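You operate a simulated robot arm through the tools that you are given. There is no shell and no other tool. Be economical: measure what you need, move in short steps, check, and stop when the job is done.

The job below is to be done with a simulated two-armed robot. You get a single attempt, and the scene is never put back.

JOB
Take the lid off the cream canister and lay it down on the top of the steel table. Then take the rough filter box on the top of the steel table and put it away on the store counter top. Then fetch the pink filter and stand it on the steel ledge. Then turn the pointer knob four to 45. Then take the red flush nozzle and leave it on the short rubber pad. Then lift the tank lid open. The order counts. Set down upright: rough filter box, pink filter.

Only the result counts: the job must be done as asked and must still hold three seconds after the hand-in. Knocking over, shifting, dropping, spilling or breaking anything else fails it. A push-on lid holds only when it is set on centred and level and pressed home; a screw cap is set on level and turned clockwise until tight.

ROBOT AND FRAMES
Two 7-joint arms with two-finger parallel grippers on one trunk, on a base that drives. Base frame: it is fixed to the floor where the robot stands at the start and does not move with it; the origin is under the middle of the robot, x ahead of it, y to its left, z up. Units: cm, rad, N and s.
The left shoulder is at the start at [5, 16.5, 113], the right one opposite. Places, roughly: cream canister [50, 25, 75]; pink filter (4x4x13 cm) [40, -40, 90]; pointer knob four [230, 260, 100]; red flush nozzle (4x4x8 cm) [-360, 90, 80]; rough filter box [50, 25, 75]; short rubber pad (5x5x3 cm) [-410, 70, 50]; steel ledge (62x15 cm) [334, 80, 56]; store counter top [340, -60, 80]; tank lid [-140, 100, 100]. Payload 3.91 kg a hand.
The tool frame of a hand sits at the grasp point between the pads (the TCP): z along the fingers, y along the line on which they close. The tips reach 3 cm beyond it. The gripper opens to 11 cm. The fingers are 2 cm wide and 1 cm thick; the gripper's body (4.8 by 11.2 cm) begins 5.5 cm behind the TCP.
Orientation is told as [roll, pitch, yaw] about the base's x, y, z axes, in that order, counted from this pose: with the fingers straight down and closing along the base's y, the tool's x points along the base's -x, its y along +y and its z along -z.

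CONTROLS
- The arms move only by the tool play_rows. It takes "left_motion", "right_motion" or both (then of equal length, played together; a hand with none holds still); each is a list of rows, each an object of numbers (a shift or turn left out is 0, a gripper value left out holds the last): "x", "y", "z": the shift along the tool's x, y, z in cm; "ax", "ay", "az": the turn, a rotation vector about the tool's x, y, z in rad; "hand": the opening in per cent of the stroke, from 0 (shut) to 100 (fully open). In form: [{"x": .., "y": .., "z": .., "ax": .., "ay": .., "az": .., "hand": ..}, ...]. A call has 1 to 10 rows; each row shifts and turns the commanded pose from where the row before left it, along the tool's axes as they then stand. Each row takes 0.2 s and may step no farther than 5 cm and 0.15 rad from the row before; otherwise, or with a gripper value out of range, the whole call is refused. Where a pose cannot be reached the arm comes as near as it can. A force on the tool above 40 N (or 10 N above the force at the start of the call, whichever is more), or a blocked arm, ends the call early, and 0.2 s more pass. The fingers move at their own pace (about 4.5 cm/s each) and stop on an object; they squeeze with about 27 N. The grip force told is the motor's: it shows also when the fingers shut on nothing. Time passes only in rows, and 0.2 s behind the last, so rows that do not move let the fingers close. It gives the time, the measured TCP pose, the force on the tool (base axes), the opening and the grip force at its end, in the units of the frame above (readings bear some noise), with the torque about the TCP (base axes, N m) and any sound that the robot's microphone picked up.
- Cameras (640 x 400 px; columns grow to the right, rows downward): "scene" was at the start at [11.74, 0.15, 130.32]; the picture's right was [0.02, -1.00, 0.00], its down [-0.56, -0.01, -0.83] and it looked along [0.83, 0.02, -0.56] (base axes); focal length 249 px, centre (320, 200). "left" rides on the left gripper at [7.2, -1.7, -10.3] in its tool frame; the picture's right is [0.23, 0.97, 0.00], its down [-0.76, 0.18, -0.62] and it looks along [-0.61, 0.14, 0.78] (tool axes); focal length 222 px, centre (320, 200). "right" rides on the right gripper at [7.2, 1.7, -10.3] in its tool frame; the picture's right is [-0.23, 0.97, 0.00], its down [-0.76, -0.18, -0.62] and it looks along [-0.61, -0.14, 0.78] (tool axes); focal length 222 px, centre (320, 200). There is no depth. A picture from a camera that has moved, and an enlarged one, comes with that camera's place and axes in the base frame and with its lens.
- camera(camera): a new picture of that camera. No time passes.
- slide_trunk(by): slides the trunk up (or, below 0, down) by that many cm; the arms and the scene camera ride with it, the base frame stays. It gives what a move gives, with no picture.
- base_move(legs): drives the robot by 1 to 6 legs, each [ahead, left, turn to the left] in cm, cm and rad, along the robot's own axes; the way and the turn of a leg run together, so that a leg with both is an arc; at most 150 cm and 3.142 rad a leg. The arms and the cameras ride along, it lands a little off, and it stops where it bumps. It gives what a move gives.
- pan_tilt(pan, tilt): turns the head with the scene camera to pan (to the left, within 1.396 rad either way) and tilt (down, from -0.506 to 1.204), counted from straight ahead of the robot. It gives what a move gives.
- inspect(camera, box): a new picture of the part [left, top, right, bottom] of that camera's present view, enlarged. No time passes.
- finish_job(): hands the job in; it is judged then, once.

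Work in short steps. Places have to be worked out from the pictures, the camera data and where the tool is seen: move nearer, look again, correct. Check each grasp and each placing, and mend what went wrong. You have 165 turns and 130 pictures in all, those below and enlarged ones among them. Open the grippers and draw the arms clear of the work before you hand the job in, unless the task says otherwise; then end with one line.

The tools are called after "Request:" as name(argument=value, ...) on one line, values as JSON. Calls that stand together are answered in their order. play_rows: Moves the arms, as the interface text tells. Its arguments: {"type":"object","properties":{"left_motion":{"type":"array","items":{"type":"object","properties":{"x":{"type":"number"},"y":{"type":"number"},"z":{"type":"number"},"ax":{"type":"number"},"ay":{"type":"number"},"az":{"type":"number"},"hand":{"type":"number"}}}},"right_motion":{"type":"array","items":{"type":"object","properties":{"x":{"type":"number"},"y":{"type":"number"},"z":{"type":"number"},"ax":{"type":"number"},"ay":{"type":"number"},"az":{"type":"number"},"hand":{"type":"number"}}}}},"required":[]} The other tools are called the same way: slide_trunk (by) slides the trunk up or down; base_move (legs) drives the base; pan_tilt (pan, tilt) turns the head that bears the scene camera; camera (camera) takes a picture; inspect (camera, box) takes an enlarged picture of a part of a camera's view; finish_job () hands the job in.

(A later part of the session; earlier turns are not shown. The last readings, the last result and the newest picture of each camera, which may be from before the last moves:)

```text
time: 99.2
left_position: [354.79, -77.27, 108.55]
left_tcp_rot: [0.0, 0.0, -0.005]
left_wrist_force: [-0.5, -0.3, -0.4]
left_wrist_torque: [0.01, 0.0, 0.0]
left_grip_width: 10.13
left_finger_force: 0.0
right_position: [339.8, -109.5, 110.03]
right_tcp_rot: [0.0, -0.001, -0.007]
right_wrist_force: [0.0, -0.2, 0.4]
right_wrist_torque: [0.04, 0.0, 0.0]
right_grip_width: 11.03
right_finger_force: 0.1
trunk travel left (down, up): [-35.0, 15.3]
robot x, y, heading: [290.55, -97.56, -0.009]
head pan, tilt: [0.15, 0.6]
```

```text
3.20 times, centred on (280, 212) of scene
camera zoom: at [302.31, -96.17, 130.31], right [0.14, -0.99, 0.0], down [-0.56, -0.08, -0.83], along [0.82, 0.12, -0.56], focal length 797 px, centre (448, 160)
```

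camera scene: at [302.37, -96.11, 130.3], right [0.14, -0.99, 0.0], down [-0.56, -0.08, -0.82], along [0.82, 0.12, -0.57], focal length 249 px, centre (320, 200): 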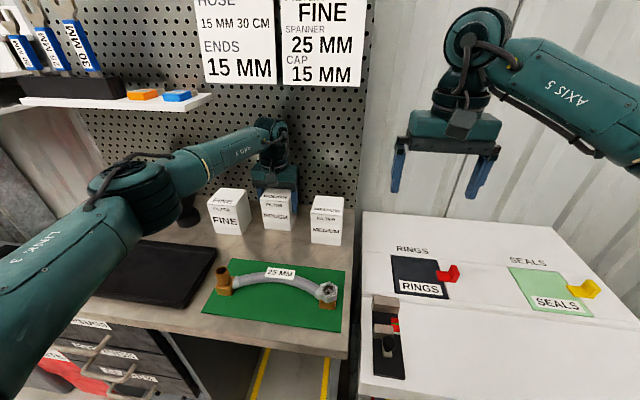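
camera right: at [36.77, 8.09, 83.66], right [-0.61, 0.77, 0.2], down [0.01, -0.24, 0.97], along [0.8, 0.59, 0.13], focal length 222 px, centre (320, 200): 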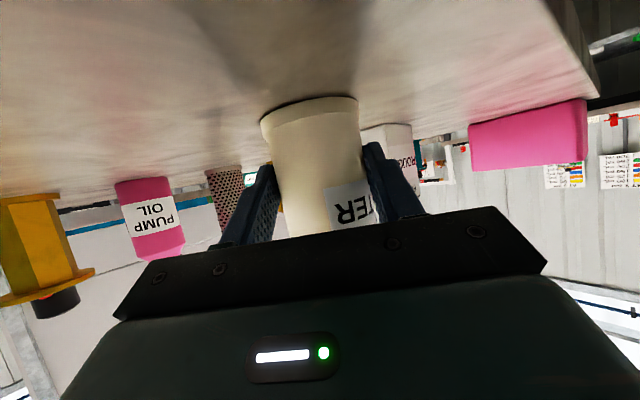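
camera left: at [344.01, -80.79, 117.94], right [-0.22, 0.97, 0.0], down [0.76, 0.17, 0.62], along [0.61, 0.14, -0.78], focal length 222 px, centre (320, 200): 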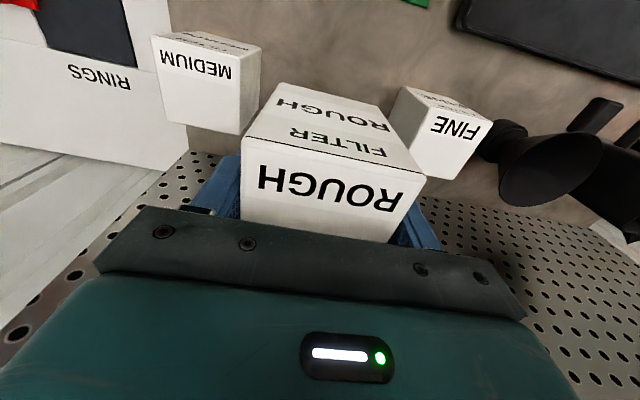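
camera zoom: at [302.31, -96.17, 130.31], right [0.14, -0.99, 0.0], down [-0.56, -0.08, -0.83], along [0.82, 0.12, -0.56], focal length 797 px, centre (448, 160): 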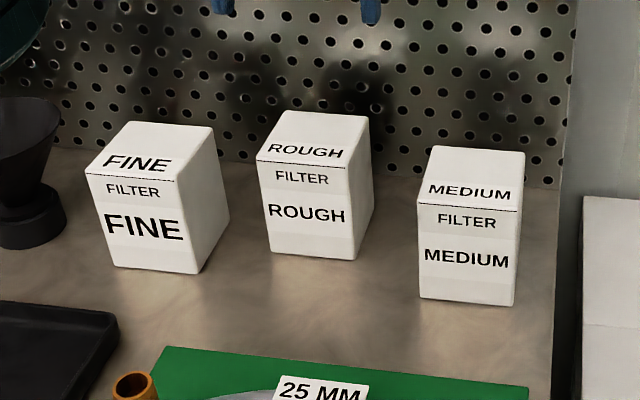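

ROUGH box stands upright on the counter. Now back down the aisle to the pink filter's side of the table (filter ≈ [45, −38.6]), turning left to face the table.

Request:
play_rows(left_motion=[{"x": 4}, {"x": 4}, {"x": 4}, {"x": 3, "z": -3}])

Request:
base_move(legs=[[-130, 0, 0], [-130, 0, 0.0], [0, 0, 1.578]])

Request:
pan_tilt(pan=-0.1, tilt=0.7)

Request:
camera(camera="scene")

Request:
camera(camera="right")

```text
time: 100.2
left_position: [339.65, -77.04, 111.23]
left_tcp_rot: [0.0, 0.001, -0.005]
left_wrist_force: [0.5, -0.5, 1.1]
left_wrist_torque: [-0.01, 0.04, -0.01]
left_grip_width: 10.11
left_finger_force: 0.1
right_position: [339.81, -109.4, 110.11]
right_tcp_rot: [0.001, -0.002, -0.008]
right_wrist_force: [-0.7, -0.2, 0.6]
right_wrist_torque: [0.02, 0.02, -0.01]
right_grip_width: 11.01
right_finger_force: 0.1
trunk travel left (down, up): [-35.0, 15.3]
robot x, y, heading: [290.72, -97.03, -0.006]
head pan, tilt: [0.15, 0.6]
```

```text
time: 116.6
left_position: [12.85, -44.88, 111.18]
left_tcp_rot: [0.002, 0.0, 1.562]
left_wrist_force: [0.2, -0.1, 0.8]
left_wrist_torque: [0.01, 0.0, 0.0]
left_grip_width: 10.11
left_finger_force: 0.0
right_position: [45.35, -44.85, 110.04]
right_tcp_rot: [-0.001, 0.001, 1.56]
right_wrist_force: [0.2, 0.1, -0.6]
right_wrist_torque: [0.01, -0.03, -0.02]
right_grip_width: 11.02
right_finger_force: 0.0
trunk travel left (down, up): [-35.0, 15.3]
robot x, y, heading: [32.93, -93.96, 1.557]
head pan, tilt: [0.15, 0.6]
```

```text
time: 117.4
left_position: [12.85, -44.82, 111.18]
left_tcp_rot: [-0.002, -0.002, 1.561]
left_wrist_force: [0.6, 0.4, -0.1]
left_wrist_torque: [-0.03, -0.02, -0.04]
left_grip_width: 10.1
left_finger_force: 0.0
right_position: [45.35, -44.78, 110.03]
right_tcp_rot: [-0.001, 0.0, 1.559]
right_wrist_force: [-0.3, 0.0, -1.0]
right_wrist_torque: [0.05, -0.03, -0.01]
right_grip_width: 11.0
right_finger_force: 0.2
trunk travel left (down, up): [-35.0, 15.3]
robot x, y, heading: [33.55, -94.07, 1.559]
head pan, tilt: [-0.099, 0.7]
```

```text
70 pictures are left
camera scene: at [33.88, -82.6, 129.45], right [0.99, -0.11, 0.0], down [-0.07, -0.64, -0.77], along [0.08, 0.76, -0.64], focal length 249 px, centre (320, 200)
```

scene: 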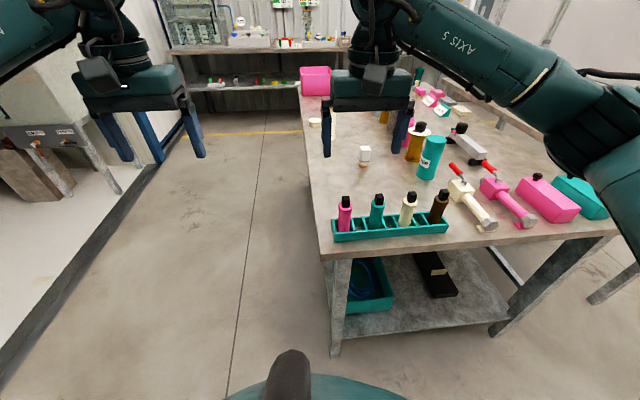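

```text
69 pictures are left
camera right: at [43.44, -52.05, 120.51], right [-0.97, 0.24, 0.0], down [0.19, 0.76, 0.62], along [0.15, 0.61, -0.78], focal length 222 px, centre (320, 200)
```

right: 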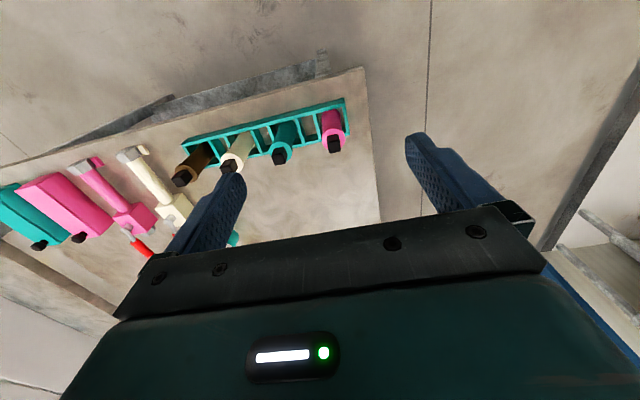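

Pink filter ≈ [44.6, −39], neighbours ~7 cm away along x, so I turn the right hand to close along y.

Request:
play_rows(right_motion=[{"az": 0.15}, {"az": 0.15}, {"az": 0.15}, {"az": 0.15}, {"az": 0.15}, {"az": 0.15}, {"az": 0.15}, {"az": 0.15}, {"az": 0.15}, {"az": 0.15}])

Request:
play_rows(right_motion=[{"az": 0.06}, {"x": 0.7, "y": 2.9}, {"y": 2.9, "z": 4}, {"z": 4}, {}])

Request:
camera(camera="right")

Request:
camera(camera="scene")

```text
time: 119.6
left_position: [12.88, -44.89, 111.31]
left_tcp_rot: [0.001, 0.001, 1.562]
left_wrist_force: [1.4, 0.2, -0.2]
left_wrist_torque: [-0.03, 0.01, -0.04]
left_grip_width: 10.12
left_finger_force: 0.0
right_position: [45.32, -44.75, 110.07]
right_tcp_rot: [0.0, 0.0, 0.058]
right_wrist_force: [-0.7, 0.2, -0.1]
right_wrist_torque: [0.0, -0.03, -0.02]
right_grip_width: 11.0
right_finger_force: 0.2
trunk travel left (down, up): [-35.0, 15.3]
robot x, y, heading: [33.22, -93.94, 1.562]
head pan, tilt: [-0.099, 0.7]
```

```text
time: 120.8
left_position: [12.78, -44.93, 111.33]
left_tcp_rot: [0.0, -0.001, 1.561]
left_wrist_force: [0.9, 0.7, -0.6]
left_wrist_torque: [0.02, 0.01, -0.02]
left_grip_width: 10.12
left_finger_force: 0.1
right_position: [44.61, -39.06, 102.03]
right_tcp_rot: [-0.001, 0.0, 0.0]
right_wrist_force: [0.8, -0.1, -0.1]
right_wrist_torque: [-0.04, 0.01, 0.02]
right_grip_width: 11.0
right_finger_force: 0.0
trunk travel left (down, up): [-35.0, 15.3]
robot x, y, heading: [33.09, -94.15, 1.561]
head pan, tilt: [-0.099, 0.7]
```

```text
68 pictures are left
camera right: at [37.23, -37.34, 112.48], right [0.23, 0.97, 0.0], down [0.76, -0.18, 0.62], along [0.61, -0.14, -0.78], focal length 222 px, centre (320, 200)
```

right: 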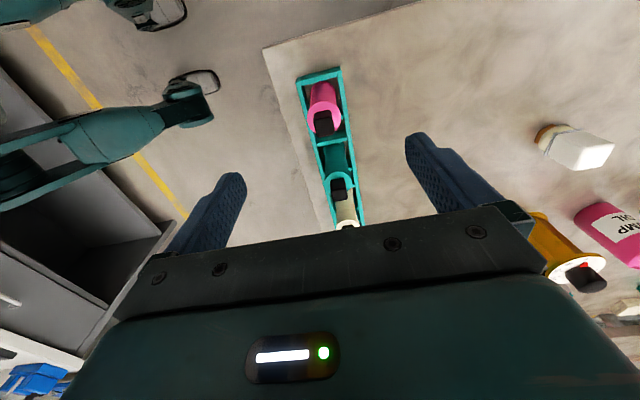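

```text
67 pictures are left
camera scene: at [33.88, -82.6, 129.45], right [0.99, -0.11, 0.0], down [-0.07, -0.64, -0.77], along [0.08, 0.76, -0.64], focal length 249 px, centre (320, 200)
```

scene: 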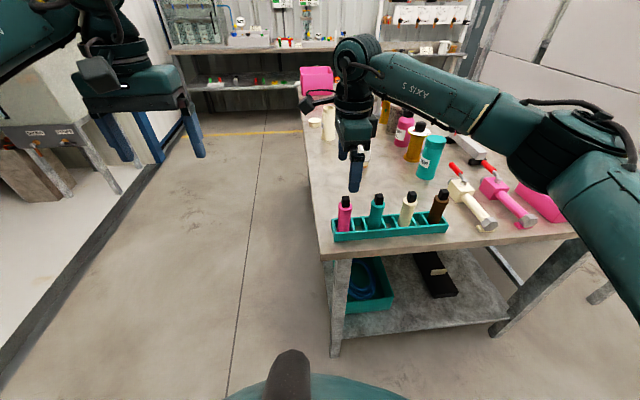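

Filter centre ≈ [44.0, −38.6]. Adjust and descend to z≈88.5, then close.

Request:
play_rows(right_motion=[{"x": 0.6, "y": 0.4}, {"z": 4}, {"z": 4}, {"z": 3.5}, {"z": 2}, {}])

Request:
camera(camera="right")

Request:
inspect(camera="scene", box=[300, 140, 480, 260])

```text
time: 122.2
left_position: [12.86, -44.9, 111.35]
left_tcp_rot: [0.0, 0.0, 1.563]
left_wrist_force: [0.3, 0.5, -0.2]
left_wrist_torque: [-0.02, -0.02, -0.02]
left_grip_width: 10.14
left_finger_force: 0.0
right_position: [43.84, -38.58, 88.59]
right_tcp_rot: [0.0, 0.001, 0.001]
right_wrist_force: [-0.7, 0.2, -0.4]
right_wrist_torque: [0.0, -0.01, 0.03]
right_grip_width: 11.02
right_finger_force: 0.1
trunk travel left (down, up): [-35.0, 15.3]
robot x, y, heading: [32.96, -93.46, 1.56]
head pan, tilt: [-0.099, 0.7]
```

```text
66 pictures are left
camera right: at [36.57, -36.92, 99.0], right [0.23, 0.97, 0.0], down [0.76, -0.18, 0.62], along [0.61, -0.14, -0.78], focal length 222 px, centre (320, 200)
```

right: 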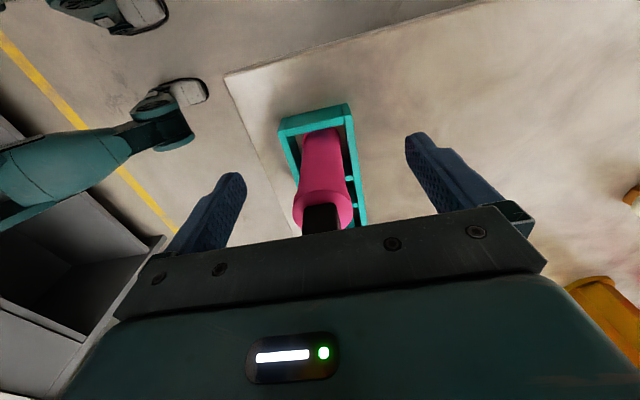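

```text
3.33 times, centred on (390, 200) of scene
camera zoom: at [33.89, -82.6, 129.45], right [0.99, -0.11, 0.0], down [-0.07, -0.64, -0.76], along [0.08, 0.76, -0.64], focal length 830 px, centre (87, 200)
```

zoom: 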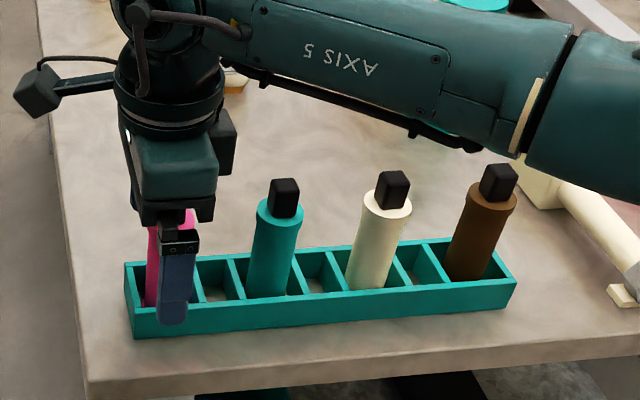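

Alignment looks right. Close and lift straight up.

Request:
play_rows(right_motion=[{"hand": 0}, {}, {}, {}, {}, {}, {}])

Request:
play_rows(right_motion=[{"z": -0.5}, {"z": -1.5}, {"z": -3}, {"z": -4}, {"z": -4}, {"z": -4}])

Request:
camera(camera="scene")

```text
time: 123.8
left_position: [12.94, -44.91, 111.25]
left_tcp_rot: [0.0, 0.0, 1.561]
left_wrist_force: [0.5, 0.1, -0.7]
left_wrist_torque: [0.03, -0.01, 0.02]
left_grip_width: 10.12
left_finger_force: 0.1
right_position: [43.88, -38.58, 88.63]
right_tcp_rot: [0.0, 0.001, 0.002]
right_wrist_force: [0.4, -0.9, 0.4]
right_wrist_torque: [-0.06, 0.0, -0.01]
right_grip_width: 3.28
right_finger_force: 26.7
trunk travel left (down, up): [-35.0, 15.3]
robot x, y, heading: [33.28, -93.8, 1.566]
head pan, tilt: [-0.099, 0.7]
```

```text
time: 125.2
left_position: [12.94, -44.89, 111.32]
left_tcp_rot: [0.0, 0.001, 1.563]
left_wrist_force: [0.0, 0.4, -0.4]
left_wrist_torque: [0.02, -0.04, -0.01]
left_grip_width: 10.14
left_finger_force: 0.1
right_position: [44.07, -38.68, 105.41]
right_tcp_rot: [-0.001, 0.001, 0.0]
right_wrist_force: [-0.6, -0.3, -0.8]
right_wrist_torque: [0.03, 0.01, 0.0]
right_grip_width: 3.28
right_finger_force: 27.3
trunk travel left (down, up): [-35.0, 15.3]
robot x, y, heading: [33.06, -93.62, 1.562]
head pan, tilt: [-0.099, 0.7]
```

```text
64 pictures are left
camera scene: at [33.87, -82.62, 129.44], right [0.99, -0.11, 0.0], down [-0.07, -0.64, -0.77], along [0.08, 0.76, -0.64], focal length 249 px, centre (320, 200)
```

scene: 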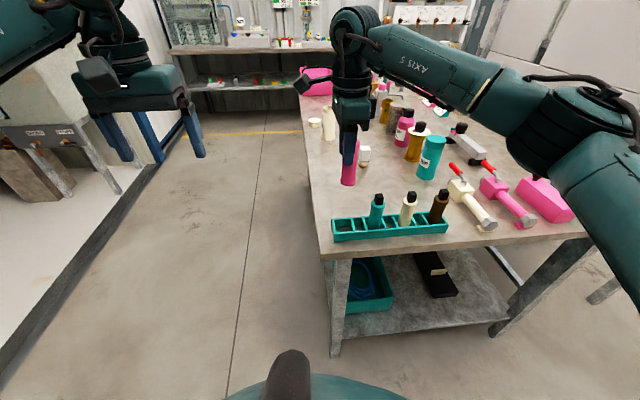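

Pink filter is in hand (3.28 cm grip). I restore the hand's yaw, then turn and drive up the aisle toward the steel ledge.

Request:
play_rows(right_motion=[{"az": -0.15, "z": -1}, {"az": -0.15, "z": -1}, {"az": -0.15, "z": -1}, {"az": -0.15}, {"az": -0.15}, {"az": -0.15}, {"az": -0.15}, {"az": -0.15}, {"az": -0.15}, {"az": -0.15}])

Request:
base_move(legs=[[-8, 0, 0], [0, 0, -1.562], [105, 0, 0], [102, 0, 0]])

Request:
pan_tilt(pan=0.8, tilt=0.4)

Request:
camera(camera="scene")

```text
time: 127.4
left_position: [12.84, -44.85, 111.32]
left_tcp_rot: [0.0, 0.0, 1.563]
left_wrist_force: [-0.1, 0.2, -0.2]
left_wrist_torque: [0.01, 0.0, 0.02]
left_grip_width: 10.11
left_finger_force: 0.1
right_position: [44.0, -38.63, 108.58]
right_tcp_rot: [0.0, 0.0, 1.501]
right_wrist_force: [0.1, 0.0, -0.9]
right_wrist_torque: [-0.01, 0.0, -0.02]
right_grip_width: 3.24
right_finger_force: 27.5
trunk travel left (down, up): [-35.0, 15.3]
robot x, y, heading: [32.85, -94.11, 1.561]
head pan, tilt: [-0.099, 0.7]
```

```text
time: 142.2
left_position: [289.68, -78.93, 111.29]
left_tcp_rot: [-0.002, -0.001, 0.004]
left_wrist_force: [0.1, -0.4, 0.9]
left_wrist_torque: [0.01, -0.01, 0.01]
left_grip_width: 10.09
left_finger_force: 0.1
right_position: [296.49, -109.86, 108.5]
right_tcp_rot: [0.0, 0.0, -0.059]
right_wrist_force: [0.3, 0.3, -0.7]
right_wrist_torque: [0.02, -0.01, -0.02]
right_grip_width: 3.26
right_finger_force: 27.3
trunk travel left (down, up): [-35.0, 15.3]
robot x, y, heading: [241.05, -99.43, 0.009]
head pan, tilt: [-0.099, 0.7]
```

```text
time: 143.4
left_position: [289.8, -78.95, 111.34]
left_tcp_rot: [0.0, 0.0, 0.007]
left_wrist_force: [-1.0, 0.4, 0.5]
left_wrist_torque: [-0.01, 0.0, 0.01]
left_grip_width: 10.12
left_finger_force: 0.1
right_position: [296.62, -109.73, 108.53]
right_tcp_rot: [0.0, 0.001, -0.061]
right_wrist_force: [0.3, 0.4, -0.6]
right_wrist_torque: [0.0, 0.03, -0.05]
right_grip_width: 3.22
right_finger_force: 27.0
trunk travel left (down, up): [-35.0, 15.3]
robot x, y, heading: [240.98, -99.64, 0.005]
head pan, tilt: [0.799, 0.4]
```

```text
63 pictures are left
camera scene: at [250.3, -92.93, 132.13], right [0.72, -0.69, 0.0], down [-0.27, -0.28, -0.92], along [0.64, 0.66, -0.39], focal length 249 px, centre (320, 200)
```

scene: 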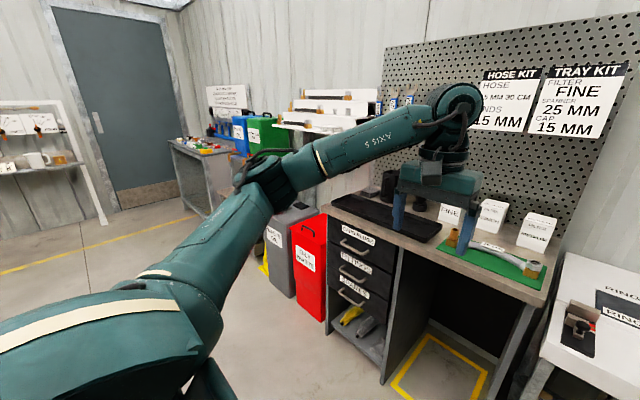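

The floor to the left is open. Strafe left 140 and look at the ledge ahead.

Request:
base_move(legs=[[0, 140, 0]])

Request:
pan_tilt(pan=0.35, tilt=0.55)

Request:
camera(camera="scene")

```text
time: 150.2
left_position: [291.58, 56.86, 111.28]
left_tcp_rot: [-0.001, 0.0, -0.022]
left_wrist_force: [0.8, -0.5, 0.1]
left_wrist_torque: [-0.01, 0.05, 0.02]
left_grip_width: 10.12
left_finger_force: 0.0
right_position: [297.47, 25.72, 108.52]
right_tcp_rot: [-0.001, 0.001, -0.085]
right_wrist_force: [0.1, -0.5, -1.5]
right_wrist_torque: [-0.04, 0.03, 0.03]
right_grip_width: 3.24
right_finger_force: 27.0
trunk travel left (down, up): [-35.0, 15.3]
robot x, y, heading: [241.72, 37.24, -0.023]
head pan, tilt: [0.799, 0.4]
```

```text
time: 151.1
left_position: [291.56, 56.86, 111.38]
left_tcp_rot: [0.0, 0.001, -0.022]
left_wrist_force: [-0.2, -0.3, 0.2]
left_wrist_torque: [0.04, -0.02, -0.03]
left_grip_width: 10.13
left_finger_force: 0.1
right_position: [297.44, 25.54, 108.59]
right_tcp_rot: [-0.001, -0.001, -0.085]
right_wrist_force: [0.3, 0.7, -0.1]
right_wrist_torque: [0.01, -0.01, 0.01]
right_grip_width: 3.25
right_finger_force: 27.0
trunk travel left (down, up): [-35.0, 15.3]
robot x, y, heading: [242.15, 37.32, -0.023]
head pan, tilt: [0.351, 0.55]
```

```text
62 pictures are left
camera scene: at [253.61, 40.27, 130.76], right [0.32, -0.95, 0.0], down [-0.49, -0.17, -0.85], along [0.81, 0.28, -0.52], focal length 249 px, centre (320, 200)
```

scene: 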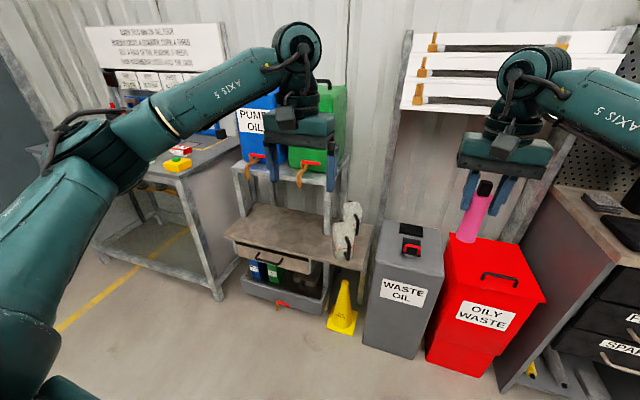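

The steel ledge is the lower surface at about [335, 78, z≈56], with free area between the jerrycan taps (y≈77 and 99). I'll tuck the left hand in and drive so the right hand faces y≈88.

Request:
play_rows(left_motion=[{"x": 4}, {"x": 4}, {"x": 4}, {"x": 3}])

Request:
base_move(legs=[[0, 64, 0.023], [20, 0, 0]])

Request:
pan_tilt(pan=-0.1, tilt=0.75)

Request:
camera(camera="scene")

Request:
camera(camera="right")

```text
time: 152.1
left_position: [276.51, 57.05, 111.16]
left_tcp_rot: [0.0, -0.001, -0.021]
left_wrist_force: [1.4, 0.6, -0.7]
left_wrist_torque: [0.03, -0.04, -0.03]
left_grip_width: 10.11
left_finger_force: 0.1
right_position: [297.34, 25.8, 108.55]
right_tcp_rot: [0.001, 0.0, -0.085]
right_wrist_force: [0.2, 0.3, -0.4]
right_wrist_torque: [0.03, 0.0, -0.05]
right_grip_width: 3.24
right_finger_force: 26.9
trunk travel left (down, up): [-35.0, 15.3]
robot x, y, heading: [242.24, 37.31, -0.023]
head pan, tilt: [0.351, 0.55]
```

```text
time: 156.8
left_position: [297.22, 120.82, 111.28]
left_tcp_rot: [0.001, 0.002, -0.005]
left_wrist_force: [0.2, 0.6, 0.4]
left_wrist_torque: [0.0, 0.02, 0.01]
left_grip_width: 10.12
left_finger_force: 0.0
right_position: [318.58, 89.81, 108.55]
right_tcp_rot: [-0.001, 0.0, -0.066]
right_wrist_force: [-0.5, -0.5, -0.4]
right_wrist_torque: [-0.02, 0.02, 0.0]
right_grip_width: 3.27
right_finger_force: 26.7
trunk travel left (down, up): [-35.0, 15.3]
robot x, y, heading: [263.34, 100.12, -0.001]
head pan, tilt: [0.351, 0.55]
```

```text
time: 157.8
left_position: [297.06, 120.92, 111.37]
left_tcp_rot: [-0.001, 0.0, -0.003]
left_wrist_force: [-0.2, 1.0, 0.3]
left_wrist_torque: [-0.01, 0.05, 0.0]
left_grip_width: 10.13
left_finger_force: 0.1
right_position: [318.47, 89.86, 108.55]
right_tcp_rot: [0.001, 0.0, -0.068]
right_wrist_force: [1.2, 0.2, 0.4]
right_wrist_torque: [0.02, 0.03, -0.01]
right_grip_width: 3.23
right_finger_force: 26.7
trunk travel left (down, up): [-35.0, 15.3]
robot x, y, heading: [262.92, 100.43, -0.003]
head pan, tilt: [-0.099, 0.75]
```

```text
61 pictures are left
camera scene: at [274.25, 99.67, 129.02], right [-0.1, -0.99, 0.0], down [-0.68, 0.07, -0.73], along [0.73, -0.08, -0.68], focal length 249 px, centre (320, 200)
```

scene: 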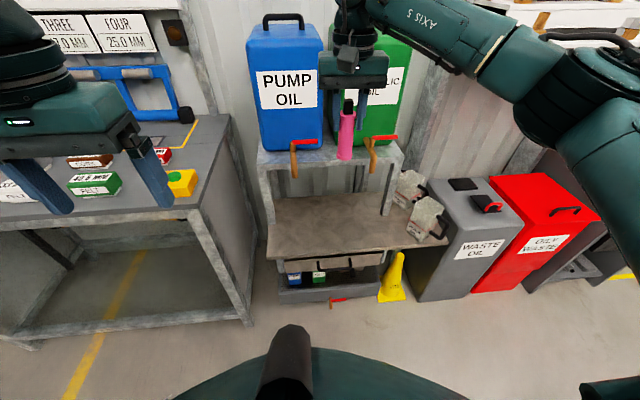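

```text
60 pictures are left
camera right: at [311.28, 91.94, 119.02], right [0.29, 0.96, 0.0], down [0.75, -0.23, 0.62], along [0.6, -0.18, -0.78], focal length 222 px, centre (320, 200)
```

right: 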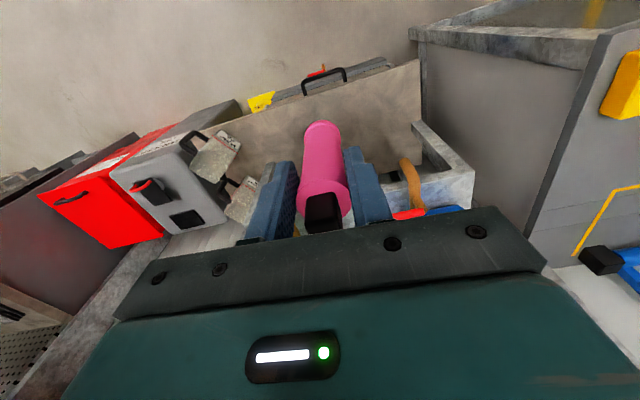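

Ledge front edge x≈324–326, taps at y≈76 and 100. Drive 12 cm ahead and descend part way at y≈88.

Request:
base_move(legs=[[12, -1, 0]])

Request:
play_rows(right_motion=[{"az": -0.068}, {"z": 4.5}, {"z": 4.5}, {"z": 4.5}, {"z": 4.5}, {"z": 4.5}, {"z": 4}, {}])

Request:
camera(camera="scene")

Request:
camera(camera="right")

```text
time: 159.0
left_position: [309.23, 119.77, 111.28]
left_tcp_rot: [0.0, 0.0, -0.002]
left_wrist_force: [0.2, 0.0, -0.5]
left_wrist_torque: [0.0, 0.04, 0.01]
left_grip_width: 10.11
left_finger_force: 0.1
right_position: [330.54, 88.91, 108.51]
right_tcp_rot: [0.0, 0.0, -0.066]
right_wrist_force: [-0.3, 0.2, -1.2]
right_wrist_torque: [0.03, 0.0, -0.02]
right_grip_width: 3.26
right_finger_force: 26.8
trunk travel left (down, up): [-35.0, 15.3]
robot x, y, heading: [274.9, 99.6, -0.008]
head pan, tilt: [-0.099, 0.75]
```

```text
time: 160.8
left_position: [309.05, 119.92, 111.3]
left_tcp_rot: [-0.001, 0.0, -0.003]
left_wrist_force: [-0.1, 0.5, -0.6]
left_wrist_torque: [-0.01, -0.01, 0.02]
left_grip_width: 10.08
left_finger_force: 0.0
right_position: [330.51, 88.86, 81.85]
right_tcp_rot: [-0.001, -0.003, 0.002]
right_wrist_force: [0.4, -0.1, -0.3]
right_wrist_torque: [0.03, 0.01, 0.0]
right_grip_width: 3.26
right_finger_force: 27.2
trunk travel left (down, up): [-35.0, 15.3]
robot x, y, heading: [275.37, 99.34, -0.004]
head pan, tilt: [-0.099, 0.75]
```

```text
59 pictures are left
camera scene: at [286.24, 98.63, 129.02], right [-0.1, -0.99, 0.0], down [-0.68, 0.07, -0.73], along [0.73, -0.08, -0.68], focal length 249 px, centre (320, 200)
```

scene: 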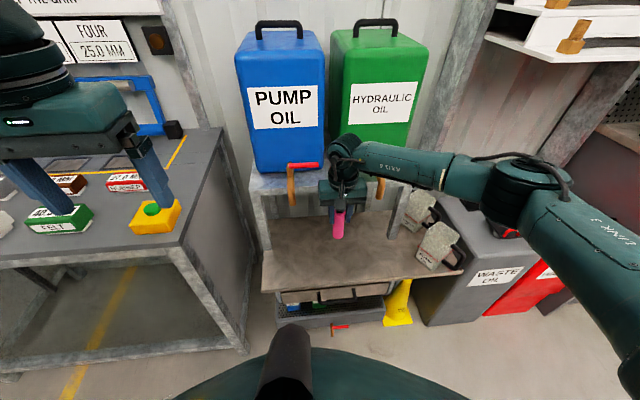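

```text
58 pictures are left
camera right: at [323.11, 90.47, 92.3], right [0.23, 0.97, 0.0], down [0.76, -0.18, 0.62], along [0.61, -0.14, -0.78], focal length 222 px, centre (320, 200)
```

right: 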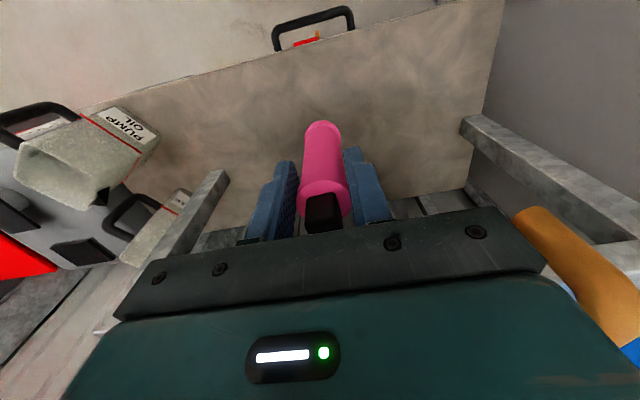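

Filter is 5 cm inside the ledge's front edge. Continue descending to just above contact.

Request:
play_rows(right_motion=[{"z": 4}, {"z": 4}, {"z": 4}, {"z": 3}, {"z": 1.0}, {}])

Request:
inspect(camera="scene", box=[230, 150, 470, 300])

```text
time: 162.2
left_position: [309.11, 119.84, 111.22]
left_tcp_rot: [-0.001, -0.001, -0.003]
left_wrist_force: [0.2, -0.4, 0.4]
left_wrist_torque: [-0.01, 0.02, -0.02]
left_grip_width: 10.1
left_finger_force: 0.1
right_position: [330.61, 88.72, 65.99]
right_tcp_rot: [-0.001, 0.0, 0.002]
right_wrist_force: [0.1, 0.2, -0.1]
right_wrist_torque: [-0.02, 0.02, -0.02]
right_grip_width: 3.2
right_finger_force: 27.0
trunk travel left (down, up): [-35.0, 15.3]
robot x, y, heading: [274.8, 99.26, -0.003]
head pan, tilt: [-0.099, 0.75]
```

```text
2.67 times, centred on (350, 225) of scene
camera zoom: at [286.24, 98.63, 129.02], right [-0.1, -0.99, 0.0], down [-0.68, 0.07, -0.73], along [0.73, -0.08, -0.68], focal length 664 px, centre (240, 133)
```

zoom: 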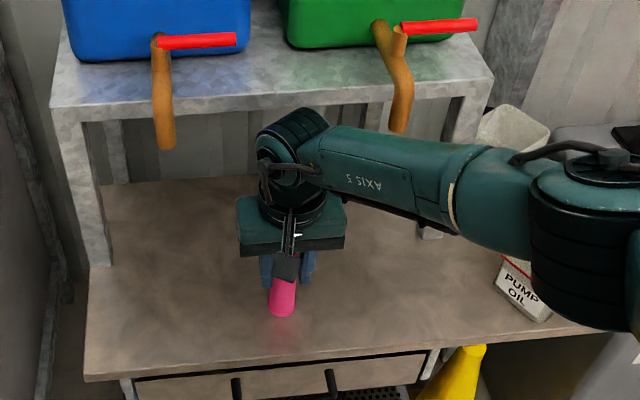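

Lower in fine steps to contact.

Request:
play_rows(right_motion=[{"z": 0.6}, {"z": 0.4}, {"z": 0.3}, {"z": 0.2}, {}])

Request:
camera(camera="right")

```text
time: 163.4
left_position: [308.89, 119.76, 111.32]
left_tcp_rot: [-0.001, 0.0, -0.003]
left_wrist_force: [-0.3, 0.0, -0.1]
left_wrist_torque: [0.03, 0.05, -0.02]
left_grip_width: 10.1
left_finger_force: 0.0
right_position: [330.47, 88.88, 64.72]
right_tcp_rot: [0.0, -0.004, 0.002]
right_wrist_force: [-4.6, -0.4, 16.9]
right_wrist_torque: [-0.02, -0.07, 0.03]
right_grip_width: 2.94
right_finger_force: 27.3
trunk travel left (down, up): [-35.0, 15.3]
robot x, y, heading: [274.91, 99.47, -0.003]
head pan, tilt: [-0.099, 0.75]
```

```text
56 pictures are left
camera right: at [323.15, 90.47, 75.15], right [0.23, 0.97, 0.0], down [0.76, -0.18, 0.63], along [0.61, -0.14, -0.78], focal length 222 px, centre (320, 200)
```

right: 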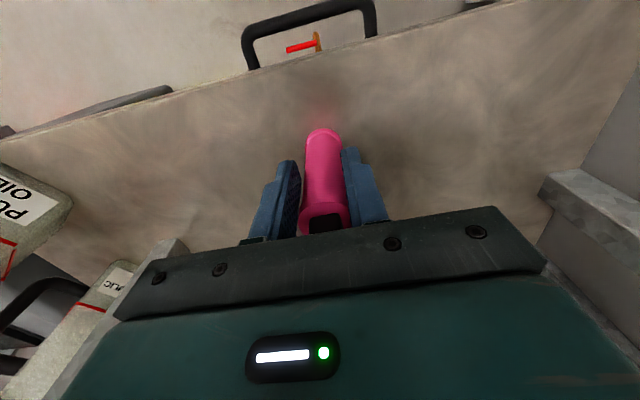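

Contact, but the filter slid a little in the pads (grip 2.94). I ease up slightly and check that it's vertical before releasing.

Request:
play_rows(right_motion=[{"z": -0.3}, {}])

Request:
inspect(camera="scene", box=[290, 210, 390, 290])

Request:
inspect(camera="right", box=[230, 90, 420, 250])

```text
time: 164.0
left_position: [309.04, 119.89, 111.26]
left_tcp_rot: [0.003, 0.001, -0.004]
left_wrist_force: [-0.1, 0.8, -0.1]
left_wrist_torque: [-0.02, -0.02, 0.0]
left_grip_width: 10.11
left_finger_force: 0.0
right_position: [330.56, 88.72, 64.73]
right_tcp_rot: [-0.001, 0.0, 0.003]
right_wrist_force: [0.4, 0.9, 1.8]
right_wrist_torque: [0.03, -0.13, -0.03]
right_grip_width: 2.88
right_finger_force: 27.3
trunk travel left (down, up): [-35.0, 15.3]
robot x, y, heading: [274.88, 99.67, -0.005]
head pan, tilt: [-0.099, 0.75]
```

```text
5.00 times, centred on (340, 250) of scene
camera zoom: at [286.23, 98.64, 129.0], right [-0.1, -0.99, 0.0], down [-0.68, 0.07, -0.73], along [0.73, -0.08, -0.68], focal length 1245 px, centre (220, -50)
```

zoom: 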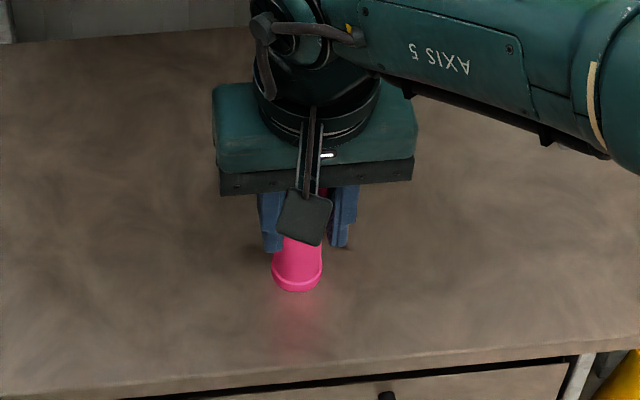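

```text
2.50 times, centred on (325, 170) of right
camera zoom: at [323.15, 90.44, 75.19], right [0.23, 0.97, 0.0], down [0.76, -0.18, 0.62], along [0.61, -0.14, -0.78], focal length 555 px, centre (308, 275)
```

zoom: 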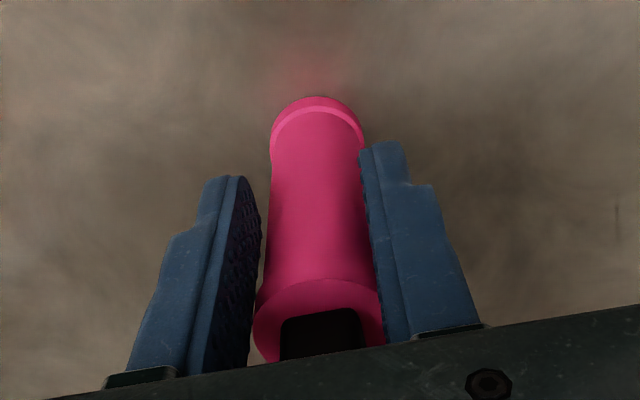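

Filter appears vertical within ~2° and rests on the ledge. Release and check before rising.

Request:
play_rows(right_motion=[{"hand": 40}, {}, {"hand": 80}, {}, {}, {}])

Request:
camera(camera="right")

```text
time: 165.4
left_position: [308.99, 119.73, 111.28]
left_tcp_rot: [-0.001, 0.0, -0.002]
left_wrist_force: [-0.4, 0.7, -0.9]
left_wrist_torque: [0.0, -0.02, -0.02]
left_grip_width: 10.12
left_finger_force: 0.0
right_position: [330.58, 88.85, 64.85]
right_tcp_rot: [0.0, -0.001, 0.001]
right_wrist_force: [-0.2, 0.8, 0.0]
right_wrist_torque: [0.0, 0.01, -0.02]
right_grip_width: 8.79
right_finger_force: 0.1
trunk travel left (down, up): [-35.0, 15.3]
robot x, y, heading: [275.13, 99.5, -0.003]
head pan, tilt: [-0.099, 0.75]
```

```text
53 pictures are left
camera right: at [323.2, 90.45, 75.29], right [0.23, 0.97, 0.0], down [0.76, -0.18, 0.62], along [0.61, -0.14, -0.78], focal length 222 px, centre (320, 200)
```

right: 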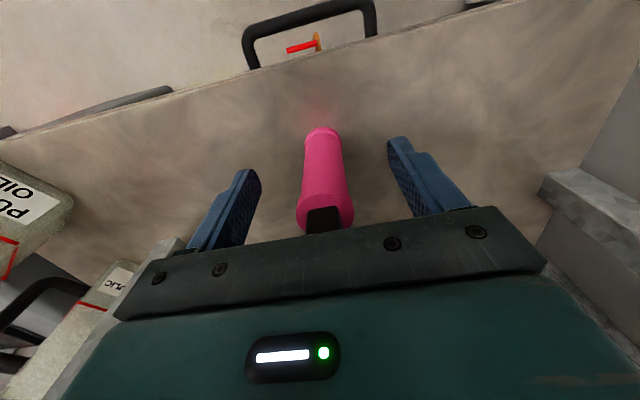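

Filter stands freely. Rise, back off, turn to face +y, and look for the knob panel.

Request:
play_rows(right_motion=[{"z": -4}, {"z": -4.5}, {"z": -4.5}, {"z": -4.5}, {"z": -4.5}, {"z": -4.5}, {"z": -4.5}, {"z": -4.5}, {"z": -4.5}, {"z": -4}])

Request:
inspect(camera="scene", box=[230, 150, 470, 300])

Request:
base_move(legs=[[-45, 0, 0], [0, 0, 1.574]])

Request:
pan_tilt(pan=0.0, tilt=0.25)

Request:
camera(camera="scene")

```text
time: 167.6
left_position: [309.06, 119.89, 111.27]
left_tcp_rot: [0.0, 0.0, -0.003]
left_wrist_force: [0.0, -0.6, -0.4]
left_wrist_torque: [-0.02, 0.03, -0.03]
left_grip_width: 10.13
left_finger_force: 0.0
right_position: [330.67, 88.79, 109.07]
right_tcp_rot: [0.0, -0.001, 0.001]
right_wrist_force: [-0.5, -0.5, 0.5]
right_wrist_torque: [0.04, -0.04, 0.0]
right_grip_width: 8.79
right_finger_force: 0.1
trunk travel left (down, up): [-35.0, 15.3]
robot x, y, heading: [275.03, 99.51, -0.003]
head pan, tilt: [-0.099, 0.75]
```

```text
2.67 times, centred on (350, 225) of scene
camera zoom: at [286.21, 98.65, 129.02], right [-0.1, -0.99, 0.0], down [-0.68, 0.07, -0.73], along [0.73, -0.08, -0.68], focal length 664 px, centre (240, 133)
```

zoom: 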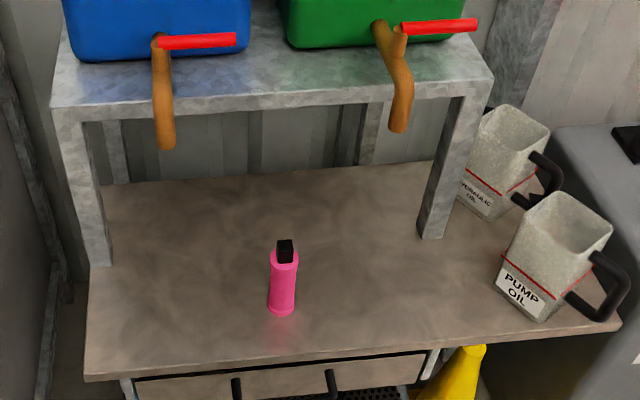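

```text
time: 174.1
left_position: [210.21, 133.14, 111.43]
left_tcp_rot: [-0.001, 0.001, 1.581]
left_wrist_force: [-0.1, -0.5, -0.4]
left_wrist_torque: [0.01, -0.01, 0.0]
left_grip_width: 10.12
left_finger_force: 0.0
right_position: [240.86, 155.18, 109.03]
right_tcp_rot: [-0.002, 0.0, 1.585]
right_wrist_force: [0.3, 0.3, -0.5]
right_wrist_torque: [0.0, -0.01, 0.04]
right_grip_width: 8.79
right_finger_force: 0.0
trunk travel left (down, up): [-35.0, 15.3]
robot x, y, heading: [231.03, 99.61, 1.583]
head pan, tilt: [-0.099, 0.75]
```

```text
time: 175.0
left_position: [210.05, 133.2, 111.35]
left_tcp_rot: [-0.001, 0.001, 1.581]
left_wrist_force: [1.0, -0.7, -0.8]
left_wrist_torque: [0.04, -0.02, -0.02]
left_grip_width: 10.1
left_finger_force: 0.1
right_position: [240.79, 155.06, 108.84]
right_tcp_rot: [0.001, 0.0, 1.587]
right_wrist_force: [0.2, 0.2, -0.6]
right_wrist_torque: [0.01, 0.01, 0.03]
right_grip_width: 8.79
right_finger_force: 0.1
trunk travel left (down, up): [-35.0, 15.3]
robot x, y, heading: [230.87, 99.26, 1.585]
head pan, tilt: [0.0, 0.25]
```

```text
51 pictures are left
camera scene: at [230.8, 111.71, 133.52], right [1.0, 0.01, 0.0], down [0.0, -0.25, -0.97], along [-0.01, 0.97, -0.25], focal length 249 px, centre (320, 200)
```

scene: 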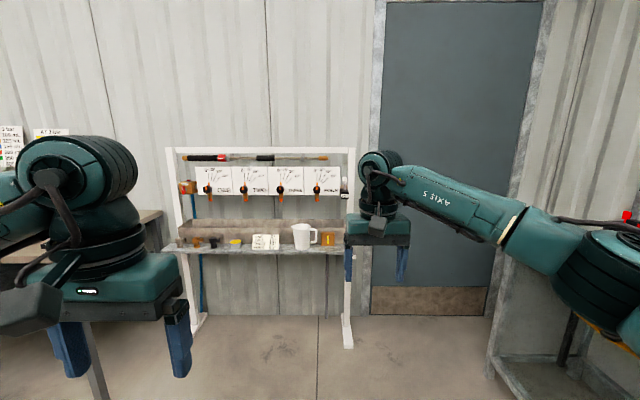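

The four-knob panel stands ahead. Zoom in on it.

Request:
inspect(camera="scene", box=[160, 140, 360, 265])

Request:
base_move(legs=[[70, 0, -0.012]])

Request:
camera(camera="scene")

```text
3.20 times, centred on (260, 202) of scene
camera zoom: at [230.8, 111.71, 133.52], right [1.0, 0.01, 0.0], down [0.0, -0.25, -0.97], along [-0.01, 0.97, -0.25], focal length 797 px, centre (512, 192)
```

zoom: 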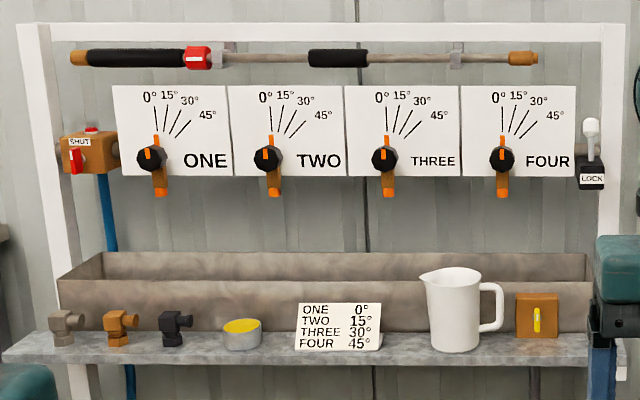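

```text
time: 178.9
left_position: [210.34, 202.94, 111.42]
left_tcp_rot: [0.0, 0.0, 1.569]
left_wrist_force: [-0.4, 1.2, 0.9]
left_wrist_torque: [0.0, 0.0, -0.02]
left_grip_width: 10.12
left_finger_force: 0.1
right_position: [241.16, 224.56, 108.79]
right_tcp_rot: [-0.001, -0.002, 1.575]
right_wrist_force: [-0.2, 0.5, 0.7]
right_wrist_torque: [0.0, 0.04, 0.01]
right_grip_width: 8.79
right_finger_force: 0.1
trunk travel left (down, up): [-35.0, 15.3]
robot x, y, heading: [230.91, 168.81, 1.568]
head pan, tilt: [0.0, 0.25]
```

```text
49 pictures are left
camera scene: at [230.62, 181.25, 133.53], right [1.0, 0.0, 0.0], down [0.0, -0.25, -0.97], along [0.0, 0.97, -0.25], focal length 249 px, centre (320, 200)
```

scene: 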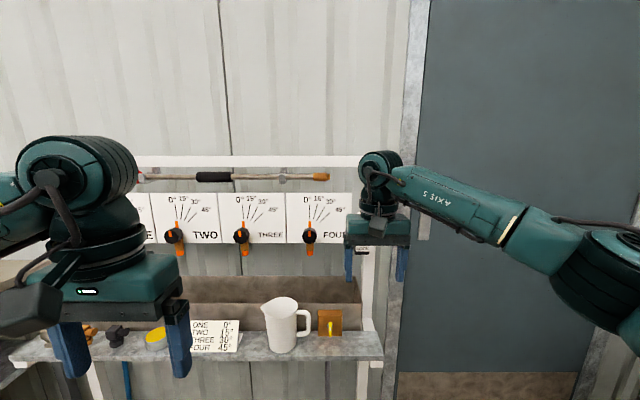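

Knob four's face is at ≈[227.3, 251, 104], pointer at 0; 45° is 45° clockwise. I zoom the knob and start pitching the right hand to horizontal.

Request:
inspect(camera="scene", box=[280, 185, 360, 265])

Request:
play_rows(right_motion=[{"ay": -0.15}, {"ay": -0.15}, {"ay": -0.15}, {"ay": -0.15}, {"ay": -0.15}, {"ay": -0.15}, {"ay": -0.15}, {"ay": -0.15}, {"ay": -0.15}, {"ay": -0.15}])

```text
5.00 times, centred on (320, 225) of scene
camera zoom: at [230.62, 181.25, 133.53], right [1.0, 0.0, 0.0], down [0.0, -0.25, -0.97], along [0.0, 0.97, -0.25], focal length 1245 px, centre (320, 75)
```

zoom: 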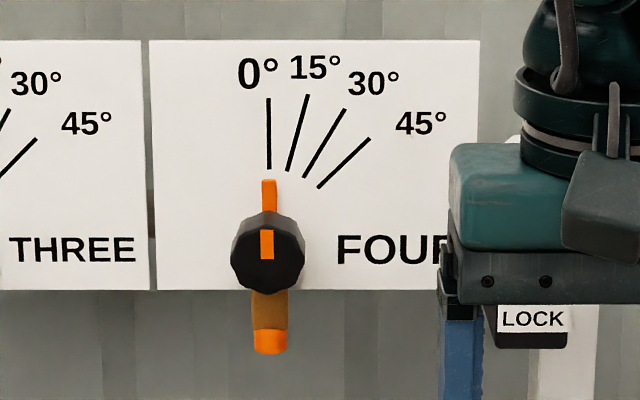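

```text
time: 181.1
left_position: [209.95, 202.78, 111.23]
left_tcp_rot: [-0.004, -0.003, 1.571]
left_wrist_force: [-0.5, -0.3, 0.3]
left_wrist_torque: [0.01, -0.05, 0.03]
left_grip_width: 10.12
left_finger_force: 0.1
right_position: [240.63, 224.45, 109.11]
right_tcp_rot: [0.053, -1.502, 1.527]
right_wrist_force: [3.0, -0.2, -2.1]
right_wrist_torque: [0.2, -0.03, 0.16]
right_grip_width: 8.8
right_finger_force: 0.0
trunk travel left (down, up): [-35.0, 15.3]
robot x, y, heading: [230.59, 168.76, 1.57]
head pan, tilt: [0.0, 0.25]
```

Knob is ~4.5 cm wide. Align the right hand with it (x 227.3, z 104), finish pitching, and pre-rotate −0.39 rad so the 45° turn is centred.

Request:
play_rows(right_motion=[{"ay": -0.07}, {"y": 4.4, "x": 1.7}, {"y": 4.4, "x": 1.7}, {"y": 4.4, "x": 1.7}, {"az": -0.13}, {"az": -0.13}, {"az": -0.13}, {}])

Request:
camera(camera="right")

Request:
camera(camera="scene")

```text
time: 182.9
left_position: [210.21, 202.92, 111.35]
left_tcp_rot: [-0.001, 0.0, 1.568]
left_wrist_force: [0.2, 1.2, 1.0]
left_wrist_torque: [0.0, 0.0, -0.03]
left_grip_width: 10.13
left_finger_force: 0.2
right_position: [227.82, 224.31, 104.13]
right_tcp_rot: [-1.569, -1.177, -3.141]
right_wrist_force: [0.3, -0.2, -0.1]
right_wrist_torque: [-0.01, -0.03, 0.0]
right_grip_width: 8.81
right_finger_force: 0.0
right hand out of reach, approached as far as the arm can: row 1
trunk travel left (down, up): [-35.0, 15.3]
robot x, y, heading: [230.58, 169.33, 1.569]
head pan, tilt: [0.0, 0.25]
```

```text
47 pictures are left
camera right: at [228.93, 214.0, 96.8], right [-0.99, 0.0, -0.16], down [-0.12, -0.62, 0.77], along [-0.1, 0.78, 0.61], focal length 222 px, centre (320, 200)
```

right: 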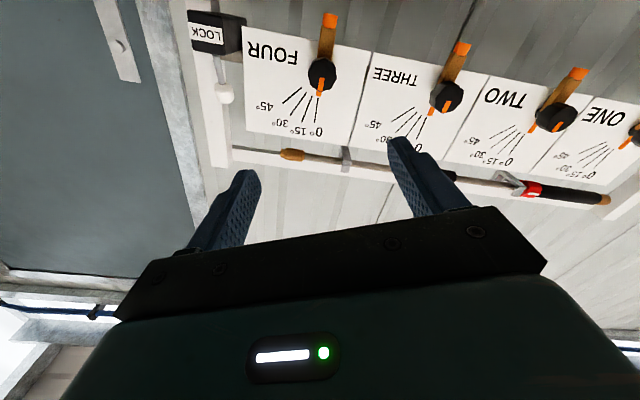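

```text
46 pictures are left
camera scene: at [230.62, 181.22, 133.53], right [1.0, 0.0, 0.0], down [0.0, -0.25, -0.97], along [0.0, 0.97, -0.25], focal length 249 px, centre (320, 200)
```

scene: 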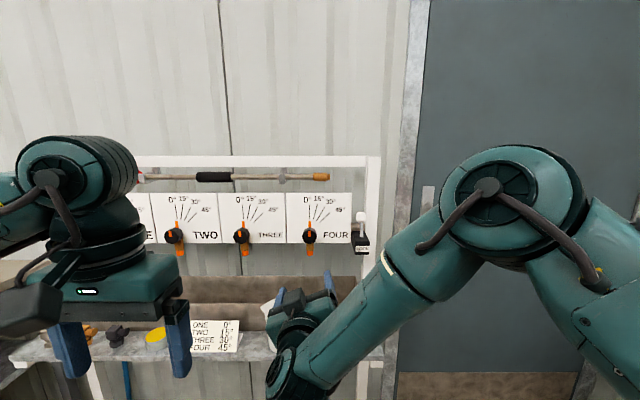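

Refined: knob centre ≈ [227.4, ~252.5 face, 103.4], panel at y≈258.6. Drive base 10 cm ahead, then approach most of the way.

Request:
base_move(legs=[[11, 0, 0]])

Request:
play_rows(right_motion=[{"z": 3.5}, {"z": 3}, {}])

Request:
camera(camera="right")

Request:
camera(camera="scene")

```text
time: 184.1
left_position: [210.4, 214.27, 111.31]
left_tcp_rot: [0.001, 0.0, 1.569]
left_wrist_force: [-0.6, 0.5, 0.2]
left_wrist_torque: [-0.03, -0.01, 0.01]
left_grip_width: 10.12
left_finger_force: 0.2
right_position: [227.98, 235.49, 104.08]
right_tcp_rot: [-1.566, -1.181, 3.14]
right_wrist_force: [0.2, 0.5, 0.4]
right_wrist_torque: [0.02, -0.01, -0.01]
right_grip_width: 8.8
right_finger_force: 0.2
trunk travel left (down, up): [-35.0, 15.3]
robot x, y, heading: [230.78, 180.33, 1.566]
head pan, tilt: [0.0, 0.25]
```

```text
time: 184.9
left_position: [210.35, 214.09, 111.24]
left_tcp_rot: [0.0, 0.001, 1.567]
left_wrist_force: [-0.2, -0.5, -0.8]
left_wrist_torque: [-0.02, 0.0, 0.03]
left_grip_width: 10.13
left_finger_force: 0.0
right_position: [227.85, 242.13, 103.79]
right_tcp_rot: [-1.568, -1.18, -3.142]
right_wrist_force: [0.5, 0.1, -0.7]
right_wrist_torque: [0.03, -0.04, 0.0]
right_grip_width: 8.8
right_finger_force: 0.0
trunk travel left (down, up): [-35.0, 15.3]
robot x, y, heading: [230.85, 180.35, 1.569]
head pan, tilt: [0.0, 0.25]
```

```text
45 pictures are left
camera right: at [228.91, 231.74, 96.71], right [-0.99, 0.0, -0.16], down [-0.12, -0.62, 0.77], along [-0.1, 0.78, 0.61], focal length 222 px, centre (320, 200)
```

right: 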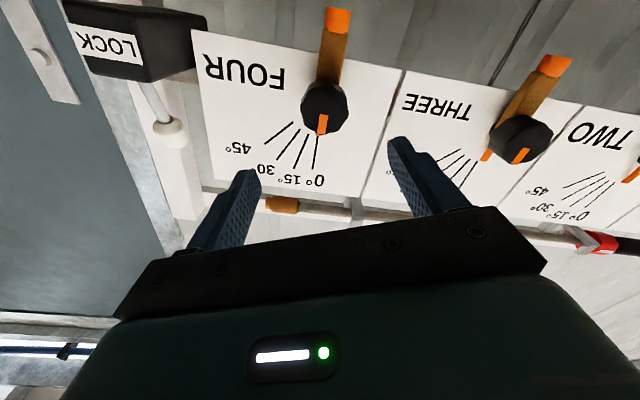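

```text
44 pictures are left
camera scene: at [230.65, 192.38, 133.53], right [1.0, 0.0, 0.0], down [0.0, -0.25, -0.97], along [0.0, 0.97, -0.25], focal length 249 px, centre (320, 200)
```

scene: 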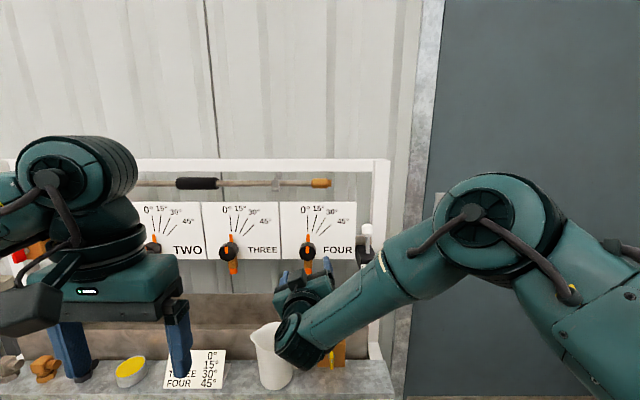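

Knob at ≈[227.4, 252, 103.8]. Approach to TCP y≈253 and close on the knob.

Request:
play_rows(right_motion=[{"z": 3.5, "y": 0.4}, {"z": 3.5}, {"z": 2}, {"z": 1.5}, {}])

Request:
camera(camera="right")

```text
time: 186.1
left_position: [210.28, 214.1, 111.3]
left_tcp_rot: [0.0, 0.002, 1.569]
left_wrist_force: [0.0, 0.2, -0.3]
left_wrist_torque: [0.02, -0.02, -0.02]
left_grip_width: 10.13
left_finger_force: 0.1
right_position: [227.5, 252.37, 103.77]
right_tcp_rot: [-1.568, -1.179, 3.142]
right_wrist_force: [0.6, -0.7, -0.5]
right_wrist_torque: [0.02, 0.01, 0.0]
right_grip_width: 8.78
right_finger_force: 0.0
trunk travel left (down, up): [-35.0, 15.3]
robot x, y, heading: [230.83, 180.14, 1.564]
head pan, tilt: [0.0, 0.25]
```

```text
43 pictures are left
camera right: at [228.54, 242.08, 96.59], right [-0.99, 0.0, -0.16], down [-0.12, -0.62, 0.77], along [-0.1, 0.78, 0.61], focal length 222 px, centre (320, 200)
```

right: 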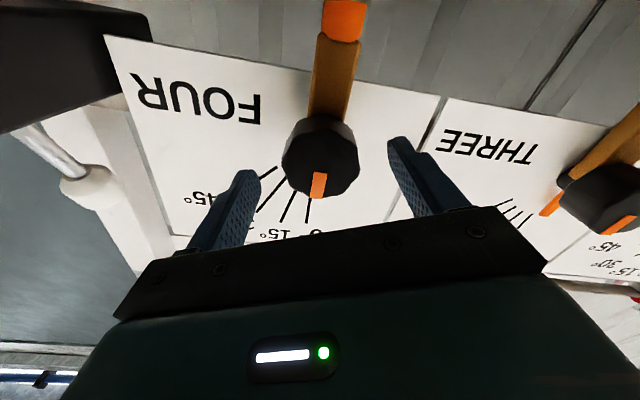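

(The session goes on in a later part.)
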